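You operate a simulated robot arm through the tools that you are given. There is no shell and no other tool. Be economical: measure what you need, move in short steps, check, and stop when the job is done.

You run a simulated robot arm. Do the job below in one go: nothing can be reset, and whatever is moved stays where it is left.

TASK
Fetch the pinion and set it on top of the blue film.

Only the result counts: the job must be done as asked and must still hold three seconds after the hand-in. Knocking over, shifting, dropping, spilling or breaking anything else fails it.

THE ROBOT
A 7-joint arm with a two-finger parallel gripper, fixed in place. Base frame: the origin is at the foot of the arm, x ahead of it, y to its left, z up; the work surface is at about z = 0. Readings come in cm, degrees, newtons and seconds.
With the tool pointing down near the work surface it reaches from about 22 to 58 cm from the base axis. Its first joint turns from -66.0 to 66.0 degrees. Payload 2.5 kg.
The TCP is the grasp point between the finger pads, 2.3 cm short of the fingertips. In the tool frame z runs along the fingers and y along their closing line. Largest opening 9.4 cm; finger width 3.8, thickness 1; the body of the gripper, 5.4 by 9.6 cm, starts 3.9 cm behind the TCP.
Orientation is that of the tool frame in the base frame, as a unit quaternion [x, y, z, w]. With the fingers straight down and closing along the base's y, the tool's x points along the base's -x, its y along +y and its z along -z.

THE INTERFACE
- The arm moves only by the tool move_arm. Its argument "series" is a list of rows, each a list of 6 numbers: the shift along the tool's x, y, z in cm, then the turn, a rotation vector about the tool's x, y, z in degrees. In form: [[x, y, z, rx, ry, rz], ...]. A call has 1 to 12 rows; each row shifts and turns the commanded pose from where the row before left it, along the tool's axes as they then stand. "fingers" is the finger opening in cm, from 0 to 9.4, set as the call begins (left out, the last holds). Each row takes 0.2 s and may step no farther than 5 cm and 8.6 degrees from the row before; otherwise, or with a gripper value out of range, the whole call is refused. A pose out of reach is approached as far as the arm can. The call stops where the force on the tool passes 40 N (or 10 N more than at its start, if that is more) or the arm is blocked; 0.2 s more then pass. The fingers move at their own pace (about 10.8 cm/s each) and stop on an object; they squeeze with about 24 N. The grip force told is the motor's: it shows also when the fingers shut on nothing. Time passes only in rows, and 0.2 s behind the last, so rows that do not move let the fingers close. It gives the time, the measured TCP pose, the force on the tool (base axes), the opening and the grip force at its end, in the units of the frame above (readings bear some noise).
- Cameras (640 x 400 px; columns grow to the right, rows downward): "scene" is fixed at [10.98, -40.42, 55.6]; the picture's right is [0.85, -0.53, 0.00], its down [-0.29, -0.47, -0.83] and it looks along [0.44, 0.71, -0.56] (base axes); focal length 313 px, centre (320, 200). "wrist" rides on the gripper at [8.7, 1.6, -7.4] in the tool frame; the picture's right is [-0.18, 0.98, 0.00], its down [-0.58, -0.11, -0.81] and it looks along [-0.79, -0.15, 0.59] (tool axes); focal length 243 px, centre (320, 200). There is no depth. A picture from a camera that has moved, and an enlarged one, comes with that camera's place and axes in the base frame and with its lens. The place of the scene camera against the robot may be out by one fixed shift of up to 1.8 cm in any direction.
- get_image(camera): a new picture of that camera. The clock stands still meanwhile.
- zoom(camera, box): a new picture of the part [left, top, right, bottom] of that camera's present view, enlarged. The clock stands still meanwhile.
- hand_in(): hands the job in; it is judged then, once.

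Go step by step. Nothing tells you positions but the pictures and the camera data: compare them with the known pose of the tool, close in by small moves and look again before you grip or let go. The budget is 90 turns and 38 pictures, counting those below and the enlarged ones. Unless the task says otherwise, let go and move clear before handing in, and close with one line.

The tools are called after "Call:" as name(argument=value, ...) on one line, values as JSON. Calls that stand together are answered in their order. move_arm: Moves the arm, as the interface text tells. Its arguments: {"type":"object","properties":{"series":{"type":"array"},"fingers":{"type":"number"}},"required":["series"]} The other tools are called the same way: get_image (camera) takes a picture; zoom (camera, box) takes an enlarged picture of a part of a camera's view; hand_in () hands the job in.

At the start:

```text
clock: 0.0
tcp_pos: [34.08, 9.82, 29.8]
tcp_rot: [0.0, 1.0, 0.0, 0.0]
force: [0.3, 0.1, -0.1]
gripper_width: 9.4
grasp_force: 0.0
```

scene: 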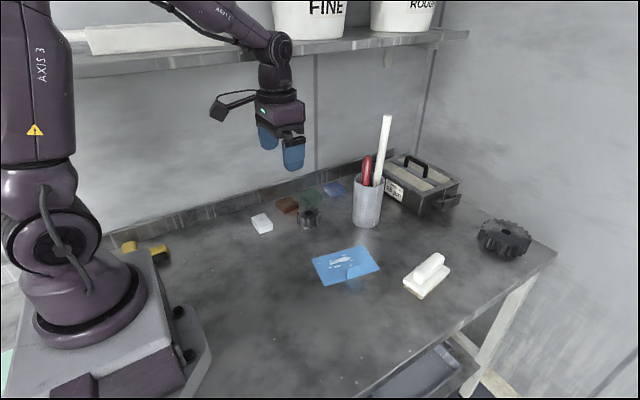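
wrist: 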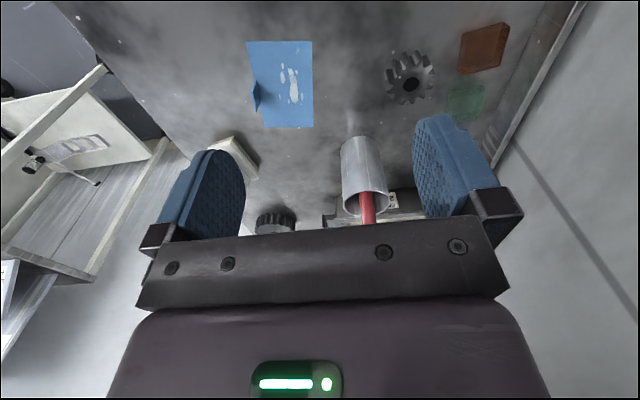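

I see a small gear near the centre-back, a larger gear at the right, a big blue sheet and a small blue piece at the back. I'll enlarge both areas to tell them apart.

Call:
zoom(camera="scene", box=[240, 160, 400, 300])

Call:
zoom(camera="wrist", box=[220, 10, 540, 240])

Call:
zoom(camera="scene", box=[380, 140, 560, 310])

```text
2.86 times, centred on (320, 230) of scene
camera zoom: at [10.98, -40.42, 55.6], right [0.85, -0.53, 0.0], down [-0.29, -0.47, -0.83], along [0.44, 0.71, -0.56], focal length 894 px, centre (320, 114)
```

zoom: 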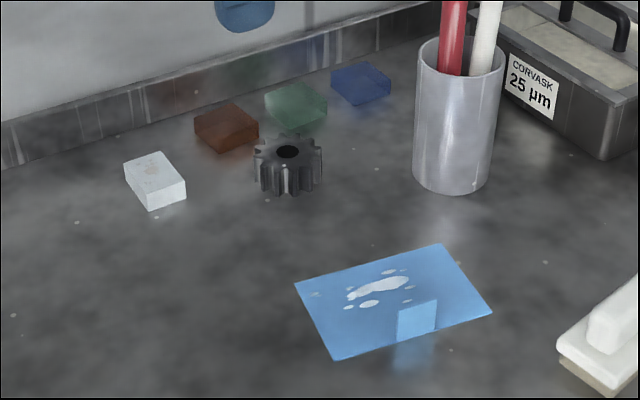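

```text
1.74 times, centred on (380, 125) of wrist
camera zoom: at [25.3, 11.53, 37.39], right [0.18, 0.98, 0.0], down [0.58, -0.11, 0.81], along [0.79, -0.15, -0.59], focal length 422 px, centre (216, 330)
```

zoom: 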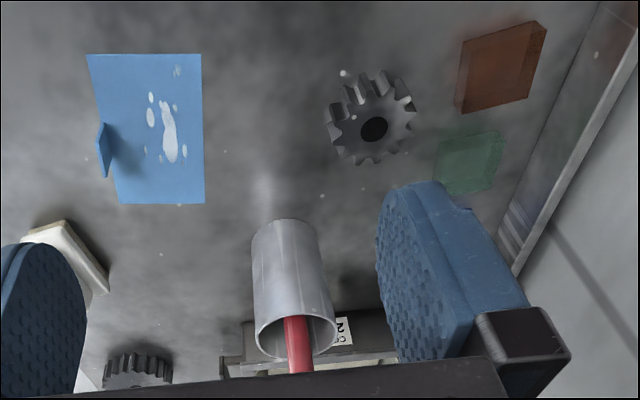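

```text
2.35 times, centred on (470, 225) of scene
camera zoom: at [10.98, -40.42, 55.6], right [0.85, -0.53, 0.0], down [-0.29, -0.47, -0.83], along [0.44, 0.71, -0.56], focal length 736 px, centre (-33, 141)
```

zoom: 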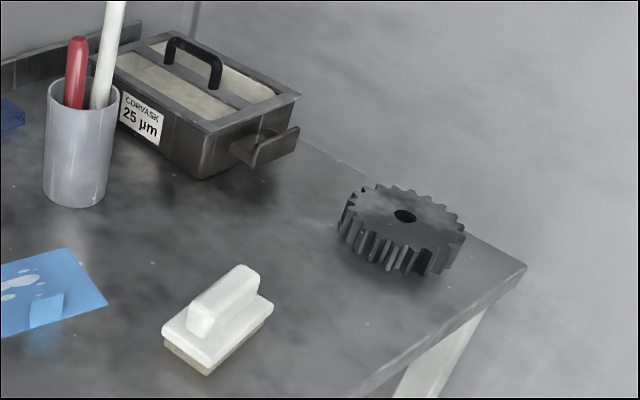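

The pinion is the small gear, at about (45.6, 21, top near 3.5) and roughly 7 cm across. The blue film is the sheet centred near (45, 2), with an upright tab on its -y edge. I'll go down in front of the shelf, move over the gear, then turn so the fingers close along the film's long axis, which keeps them clear of the blocks and the tab.

Call:
move_arm(series=[[-3.84, 0, 4, 0, 0, 0], [-3.84, 0, 4, 0, 0, 0], [-3.84, 0, 4, 0, 0, 0], [0, 2.8, 1, 0, 0, 0], [0, 2.8, 1, 0, 0, 0], [0, 2.8, 1, 0, 0, 0], [0, 2.8, 0, 0, 0, 0]], fingers=9.4)

Call:
move_arm(series=[[0, 0, 0, 0, 0, -7.86], [0, 0, 0, 0, 0, -7.86], [0, 0, 0, 0, 0, -7.86], [0, 0, 0, 0, 0, -7.86], [0, 0, 0, 0, 0, -7.86], [0, 0, 0, 0, 0, -7.86], [0, 0, 0, 0, 0, -7.86], [0, 0, 0, 0, 0, -7.86], [0, 0, 0, 0, 0, -7.86], [0, 0, 0, 0, 0, -7.86], [0, 0, 0, 0, 0, 0]])

Call:
get_image(camera="wrist")

Call:
get_image(camera="scene")

```text
refused: row 1 steps farther than a row can; nothing moved
```

```text
clock: 2.4
tcp_pos: [34.12, 9.66, 29.75]
tcp_rot: [-0.634, 0.773, 0.0, 0.0]
force: [0.0, -0.5, 0.8]
gripper_width: 9.38
grasp_force: 0.0
```

```text
32 pictures are left
camera wrist: at [30.62, 1.7, 37.44], right [-0.93, 0.37, 0.0], down [0.22, 0.55, 0.81], along [0.3, 0.75, -0.59], focal length 243 px, centre (320, 200)
```

wrist: 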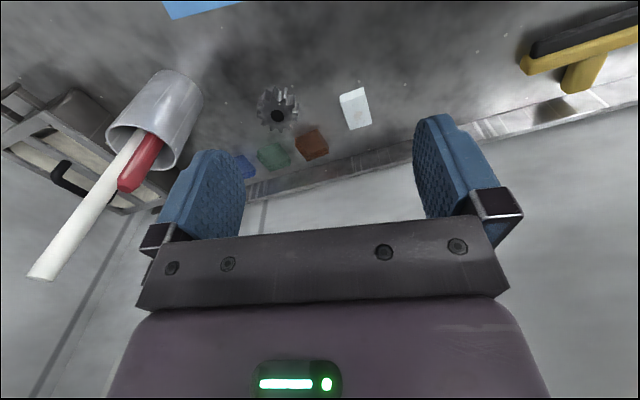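

```text
31 pictures are left
```

scene: 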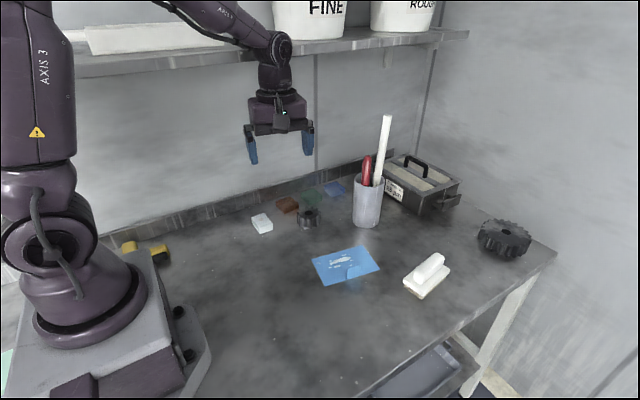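

The gear fix from this second view agrees: about (45.6, 21.0). I'll lower first, then move over it.

Call:
move_arm(series=[[0, 0, 3.95, 0, 0, 0], [0, 0, 3.95, 0, 0, 0], [0, 0, 3.95, 0, 0, 0], [0, 0, 3.95, 0, 0, 0], [-3.34, -2.25, 0, 0, 0, 0], [-3.34, -2.25, 0, 0, 0, 0], [-3.34, -2.25, 0, 0, 0, 0], [-3.34, -2.25, 0, 0, 0, 0], [0, 0, 0, 0, 0, 0]])

Call:
get_image(camera="wrist")

Call:
get_image(camera="scene")

```text
clock: 4.4
tcp_pos: [45.55, 21.4, 14.06]
tcp_rot: [-0.633, 0.774, 0.0, -0.001]
force: [0.6, 0.0, 0.4]
gripper_width: 9.4
grasp_force: 0.0
```

```text
30 pictures are left
camera wrist: at [42.16, 13.21, 21.54], right [-0.93, 0.38, 0.0], down [0.22, 0.55, 0.81], along [0.3, 0.75, -0.59], focal length 243 px, centre (320, 200)
```

wrist: 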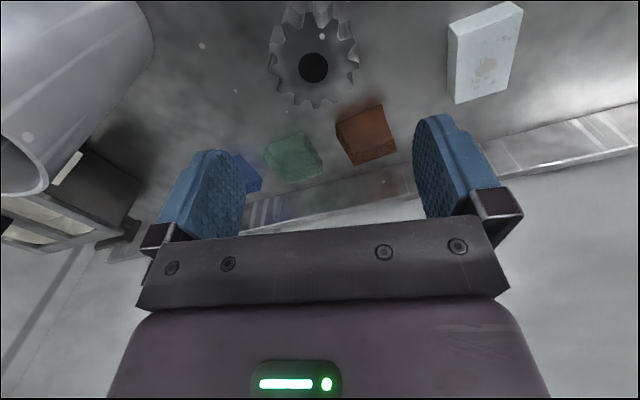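

```text
29 pictures are left
```

scene: 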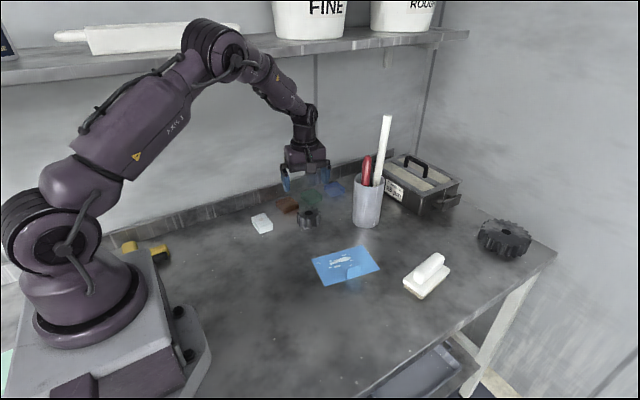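

The gear's hole fixes at about (45.7, 20.95). I'll nudge over by half a centimetre and come down halfway, then check the clearance.

Call:
move_arm(series=[[0.42, -0.2, 0, 0, 0, 0], [0, 0, 3.5, 0, 0, 0], [0, 0, 3.2, 0, 0, 0], [0, 0, 0, 0, 0, 0]])

Call:
get_image(camera="wrist")

Call:
zoom(camera="scene", box=[240, 140, 400, 240])

```text
clock: 5.4
tcp_pos: [45.59, 20.72, 7.17]
tcp_rot: [-0.634, 0.773, -0.001, 0.0]
force: [0.5, -0.4, -0.4]
gripper_width: 9.42
grasp_force: 0.0
```

```text
28 pictures are left
camera wrist: at [42.18, 12.66, 14.74], right [-0.93, 0.38, 0.0], down [0.22, 0.55, 0.81], along [0.3, 0.75, -0.59], focal length 243 px, centre (320, 200)
```

wrist: 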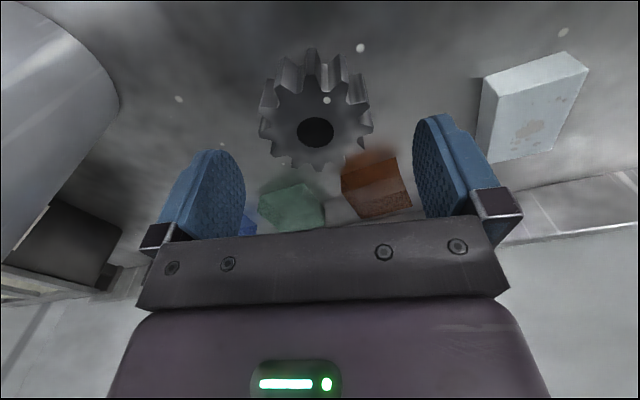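

```text
4.00 times, centred on (320, 190) of scene
camera zoom: at [10.98, -40.42, 55.6], right [0.85, -0.53, 0.0], down [-0.29, -0.47, -0.83], along [0.44, 0.71, -0.56], focal length 1251 px, centre (320, 240)
```

zoom: 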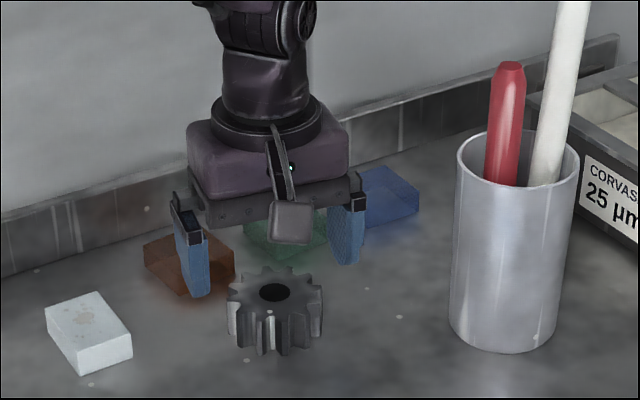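

The gear sits between the fingers with clearance all round. I'll lower to about z = 2.9 and close.

Call:
move_arm(series=[[-0.13, -0.13, 2.0, 0, 0, 0], [0, 0, 2.2, 0, 0, 0], [0, 0, 0, 0, 0, 0]])

Call:
get_image(camera="wrist")

```text
clock: 6.2
tcp_pos: [45.85, 20.97, 3.13]
tcp_rot: [-0.633, 0.774, -0.001, 0.0]
force: [-0.4, 0.2, -0.9]
gripper_width: 9.39
grasp_force: 0.1
```

```text
26 pictures are left
camera wrist: at [42.31, 12.84, 10.7], right [-0.93, 0.38, 0.0], down [0.22, 0.55, 0.81], along [0.3, 0.75, -0.59], focal length 243 px, centre (320, 200)
```

wrist: 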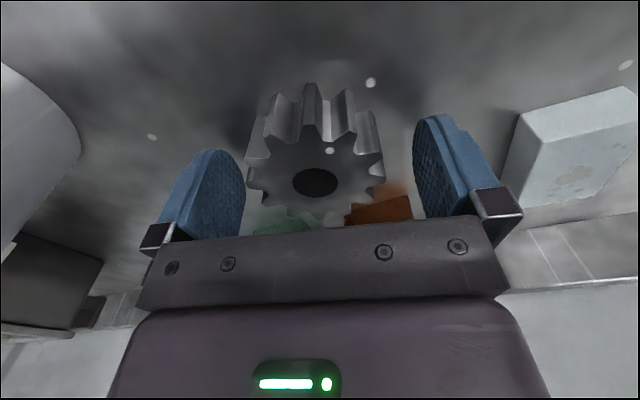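

The gear is centred between the pads. Closing now.

Call:
move_arm(series=[[0, 0, 0, 0, 0, 0], [0, 0, 0, 0, 0, 0], [0, 0, 0, 0, 0, 0], [0, 0, 0, 0, 0, 0]], fingers=4.5)

Call:
get_image(camera="wrist")

```text
clock: 7.2
tcp_pos: [45.81, 20.93, 3.14]
tcp_rot: [-0.633, 0.774, -0.001, 0.001]
force: [2.3, -0.6, -0.5]
gripper_width: 6.64
grasp_force: 24.1
```

```text
25 pictures are left
camera wrist: at [42.31, 12.82, 10.72], right [-0.93, 0.38, 0.0], down [0.22, 0.55, 0.81], along [0.3, 0.75, -0.59], focal length 243 px, centre (320, 200)
```

wrist: 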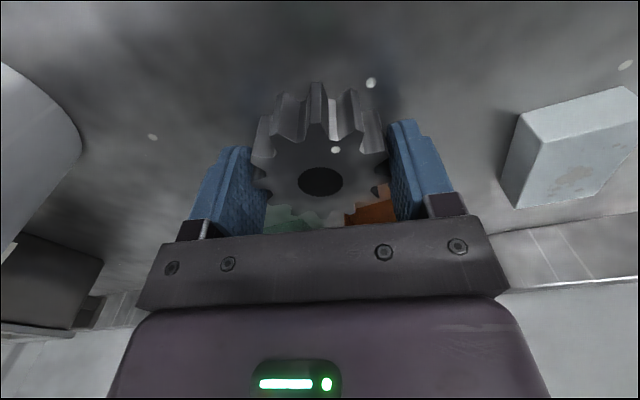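

The gear is gripped at 6.64 cm with 24 N. I'll lift it straight up.

Call:
move_arm(series=[[0, 0, -1, 0, 0, 0], [0, 0, -2, 0, 0, 0], [0, 0, -3, 0, 0, 0], [0, 0, -3, 0, 0, 0], [0, 0, 0, 0, 0, 0]])

Call:
get_image(camera="wrist")

```text
clock: 8.4
tcp_pos: [45.77, 20.67, 12.1]
tcp_rot: [-0.633, 0.774, 0.0, 0.0]
force: [0.0, -0.2, -5.5]
gripper_width: 6.68
grasp_force: 24.1
```

```text
24 pictures are left
camera wrist: at [42.28, 12.64, 19.7], right [-0.93, 0.38, 0.0], down [0.22, 0.55, 0.81], along [0.3, 0.75, -0.59], focal length 243 px, centre (320, 200)
```

wrist: 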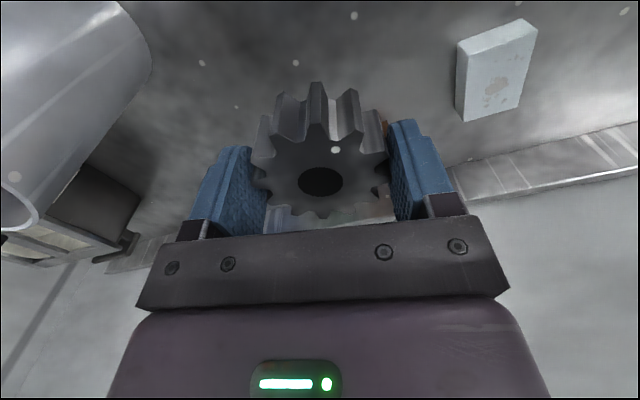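

The gear is held well and lifted. Next I'll carry it at this height to above the film.

Call:
move_arm(series=[[2.98, -0.51, 0, 0, 0, 0], [2.98, -0.51, 0, 0, 0, 0], [2.98, -0.51, 0, 0, 0, 0], [2.98, -0.51, 0, 0, 0, 0], [2.98, -0.51, 0, 0, 0, 0], [2.98, -0.51, 0, 0, 0, 0], [0, 0, 0, 0, 0, 0]])

Call:
get_image(camera="wrist")

Call:
zoom(camera="scene", box=[260, 190, 420, 290])

```text
clock: 10.0
tcp_pos: [45.16, 2.5, 12.14]
tcp_rot: [-0.634, 0.774, 0.0, 0.0]
force: [0.4, 0.8, -7.4]
gripper_width: 6.66
grasp_force: 24.1
```

```text
23 pictures are left
camera wrist: at [41.67, -5.62, 19.74], right [-0.93, 0.37, 0.0], down [0.22, 0.55, 0.81], along [0.3, 0.75, -0.59], focal length 243 px, centre (320, 200)
```

wrist: 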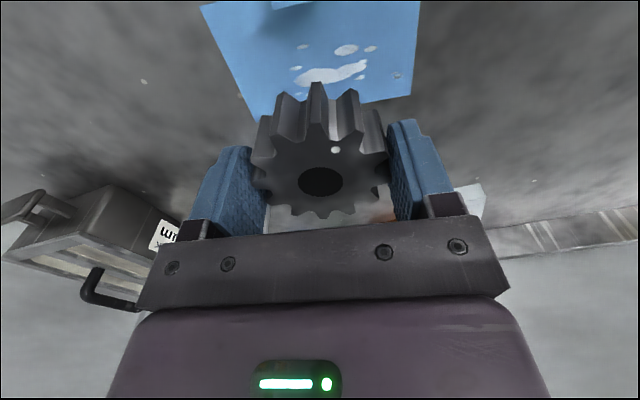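

```text
4.00 times, centred on (340, 240) of scene
camera zoom: at [10.98, -40.43, 55.6], right [0.85, -0.53, 0.0], down [-0.29, -0.47, -0.83], along [0.44, 0.71, -0.56], focal length 1251 px, centre (240, 40)
```

zoom: 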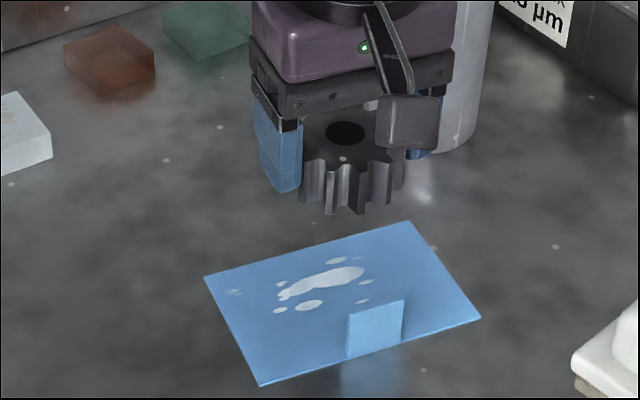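

The film corners seen here match my fix, which puts its centre at (45, 2). I'll shift 0.3 cm away from the tab and go down to just above the film.

Call:
move_arm(series=[[-0.31, -0.04, 2, 0, 0, 0], [0, 0, 3, 0, 0, 0], [0, 0, 2, 0, 0, 0], [0, 0, 1, 0, 0, 0], [0, 0, 0, 0, 0, 0]])

Call:
zoom(camera="scene", box=[260, 190, 420, 290])

Call:
get_image(camera="wrist")

```text
clock: 11.2
tcp_pos: [45.51, 2.88, 3.97]
tcp_rot: [-0.633, 0.774, 0.0, 0.0]
force: [-0.6, 0.4, -7.1]
gripper_width: 6.66
grasp_force: 23.7
```

```text
4.00 times, centred on (340, 240) of scene
camera zoom: at [10.98, -40.42, 55.6], right [0.85, -0.53, 0.0], down [-0.29, -0.47, -0.83], along [0.44, 0.71, -0.56], focal length 1251 px, centre (240, 40)
```

zoom: 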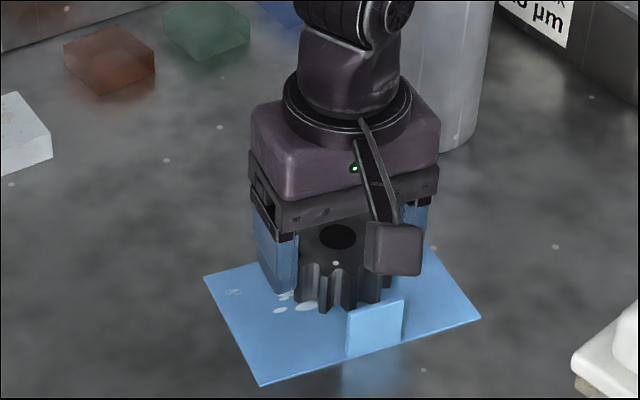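

```text
20 pictures are left
camera wrist: at [41.93, -5.16, 11.59], right [-0.93, 0.38, 0.0], down [0.22, 0.55, 0.81], along [0.3, 0.75, -0.59], focal length 243 px, centre (320, 200)
```

wrist: 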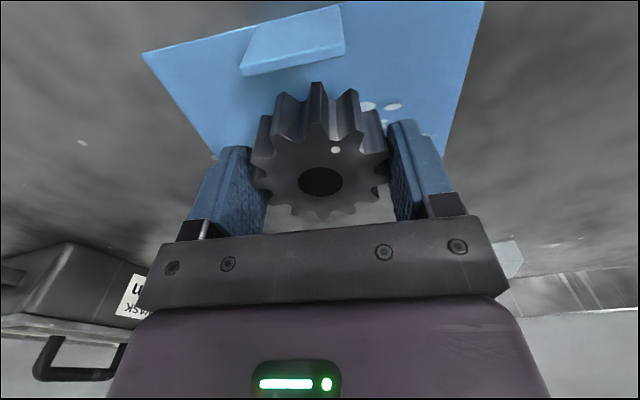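

The gear is over the middle of the film and clear of the tab. I'll make a tiny centring shift and lower to contact in small steps.

Call:
move_arm(series=[[0.18, 0.1, 0, 0, 0, 0], [0, 0, 0.4, 0, 0, 0], [0, 0, 0.2, 0, 0, 0], [0, 0, 0, 0, 0, 0]])

Call:
zoom(camera="scene", box=[300, 220, 396, 280])

```text
clock: 12.2
tcp_pos: [45.35, 2.79, 3.34]
tcp_rot: [-0.634, 0.774, 0.0, 0.002]
force: [0.1, 0.1, -6.3]
gripper_width: 6.67
grasp_force: 23.6
```

```text
6.67 times, centred on (348, 250) of scene
camera zoom: at [10.98, -40.42, 55.6], right [0.85, -0.53, 0.0], down [-0.29, -0.47, -0.83], along [0.44, 0.71, -0.56], focal length 2085 px, centre (133, -133)
```

zoom: 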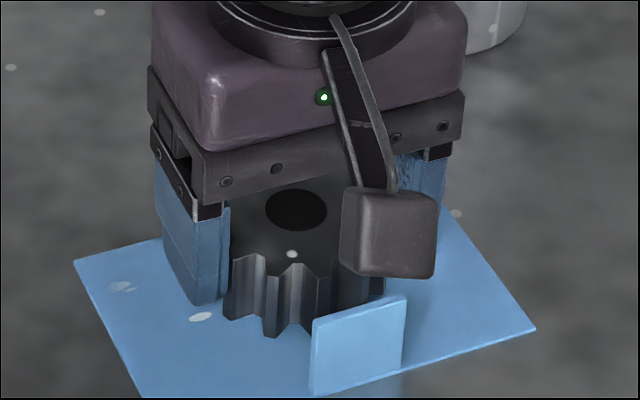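

Still hanging, with the force equal to the gear's weight. Lowering a little further.

Call:
move_arm(series=[[0, 0, 0.1, 0, 0, 0], [0, 0, 0, 0, 0, 0]])

Call:
move_arm(series=[[0, 0, 0.06, 0, 0, 0], [0, 0, 0, 0, 0, 0]])

```text
clock: 12.8
tcp_pos: [45.2, 2.81, 3.42]
tcp_rot: [-0.633, 0.774, 0.0, 0.0]
force: [0.4, 0.3, -5.5]
gripper_width: 6.68
grasp_force: 24.4
```

```text
clock: 13.4
tcp_pos: [45.2, 2.8, 3.31]
tcp_rot: [-0.634, 0.774, 0.0, 0.001]
force: [-0.8, -0.1, -6.3]
gripper_width: 6.65
grasp_force: 24.2
```

Call:
move_arm(series=[[0, 0, 0.07, 0, 0, 0], [0, 0, 0, 0, 0, 0]])

Call:
move_arm(series=[[0, 0, 0.07, 0, 0, 0], [0, 0, 0, 0, 0, 0]])

```text
clock: 14.0
tcp_pos: [45.18, 2.71, 3.33]
tcp_rot: [-0.633, 0.774, -0.001, 0.001]
force: [-0.3, -0.7, -5.0]
gripper_width: 6.64
grasp_force: 23.8
```

```text
clock: 14.6
tcp_pos: [45.16, 2.73, 3.24]
tcp_rot: [-0.634, 0.773, 0.0, 0.001]
force: [-1.8, 0.0, 1.3]
gripper_width: 6.65
grasp_force: 23.7
```

Contact: the force has gone from -6 N to +1 N, so the film carries the gear. I'll open the fingers and look.

Call:
move_arm(series=[[0, 0, 0, 0, 0, 0], [0, 0, 0, 0, 0, 0], [0, 0, 0, 0, 0, 0]], fingers=8.6)

Call:
get_image(camera="wrist")

```text
clock: 15.4
tcp_pos: [45.33, 2.76, 3.19]
tcp_rot: [-0.634, 0.773, 0.0, -0.001]
force: [-0.6, -0.4, -0.3]
gripper_width: 8.63
grasp_force: 0.0
```

```text
18 pictures are left
camera wrist: at [41.8, -5.31, 10.83], right [-0.93, 0.38, 0.0], down [0.22, 0.55, 0.81], along [0.3, 0.75, -0.59], focal length 243 px, centre (320, 200)
```

wrist: 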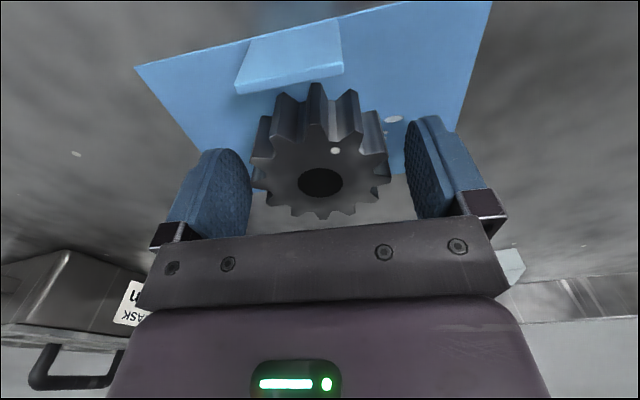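

The gear is free and standing on the film. I'll rise straight up and check.

Call:
move_arm(series=[[0, 0, -1.5, 0, 0, 0], [0, 0, -3, 0, 0, 0], [0, 0, -4, 0, 0, 0], [0, 0, -4, 0, 0, 0], [0, 0, -4, 0, 0, 0], [0, 0, 0, 0, 0, 0]])

Call:
get_image(camera="wrist")

Call:
zoom(camera="scene", box=[260, 190, 420, 290])

```text
clock: 16.8
tcp_pos: [45.32, 2.9, 19.83]
tcp_rot: [-0.634, 0.774, 0.0, 0.0]
force: [0.2, 0.3, -0.8]
gripper_width: 8.61
grasp_force: 0.0
```

```text
17 pictures are left
camera wrist: at [41.88, -5.21, 27.27], right [-0.93, 0.38, 0.0], down [0.22, 0.55, 0.81], along [0.3, 0.75, -0.59], focal length 243 px, centre (320, 200)
```

wrist: 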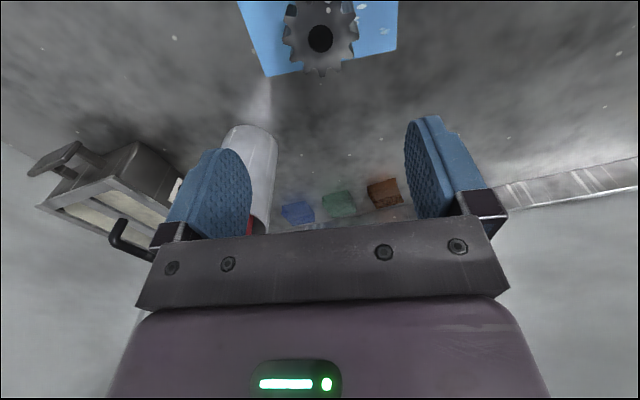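

```text
4.00 times, centred on (340, 240) of scene
camera zoom: at [10.98, -40.42, 55.6], right [0.85, -0.53, 0.0], down [-0.29, -0.47, -0.83], along [0.44, 0.71, -0.56], focal length 1251 px, centre (240, 40)
```

zoom: 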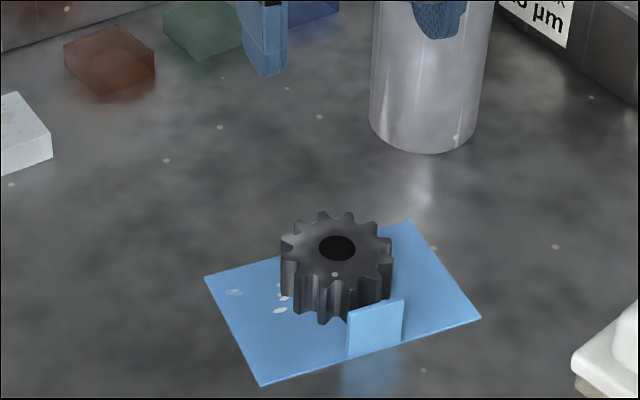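

The pinion stands fully on the film, the film hasn't moved, the tab is untouched and the gripper is clear. Handing in.

Call:
hand_in()

```text
The job is handed in.
```

The pinion (the smaller of the two gears) is standing on top of the blue film, the gripper is clear, and nothing else appears to have moved in the last pictures.
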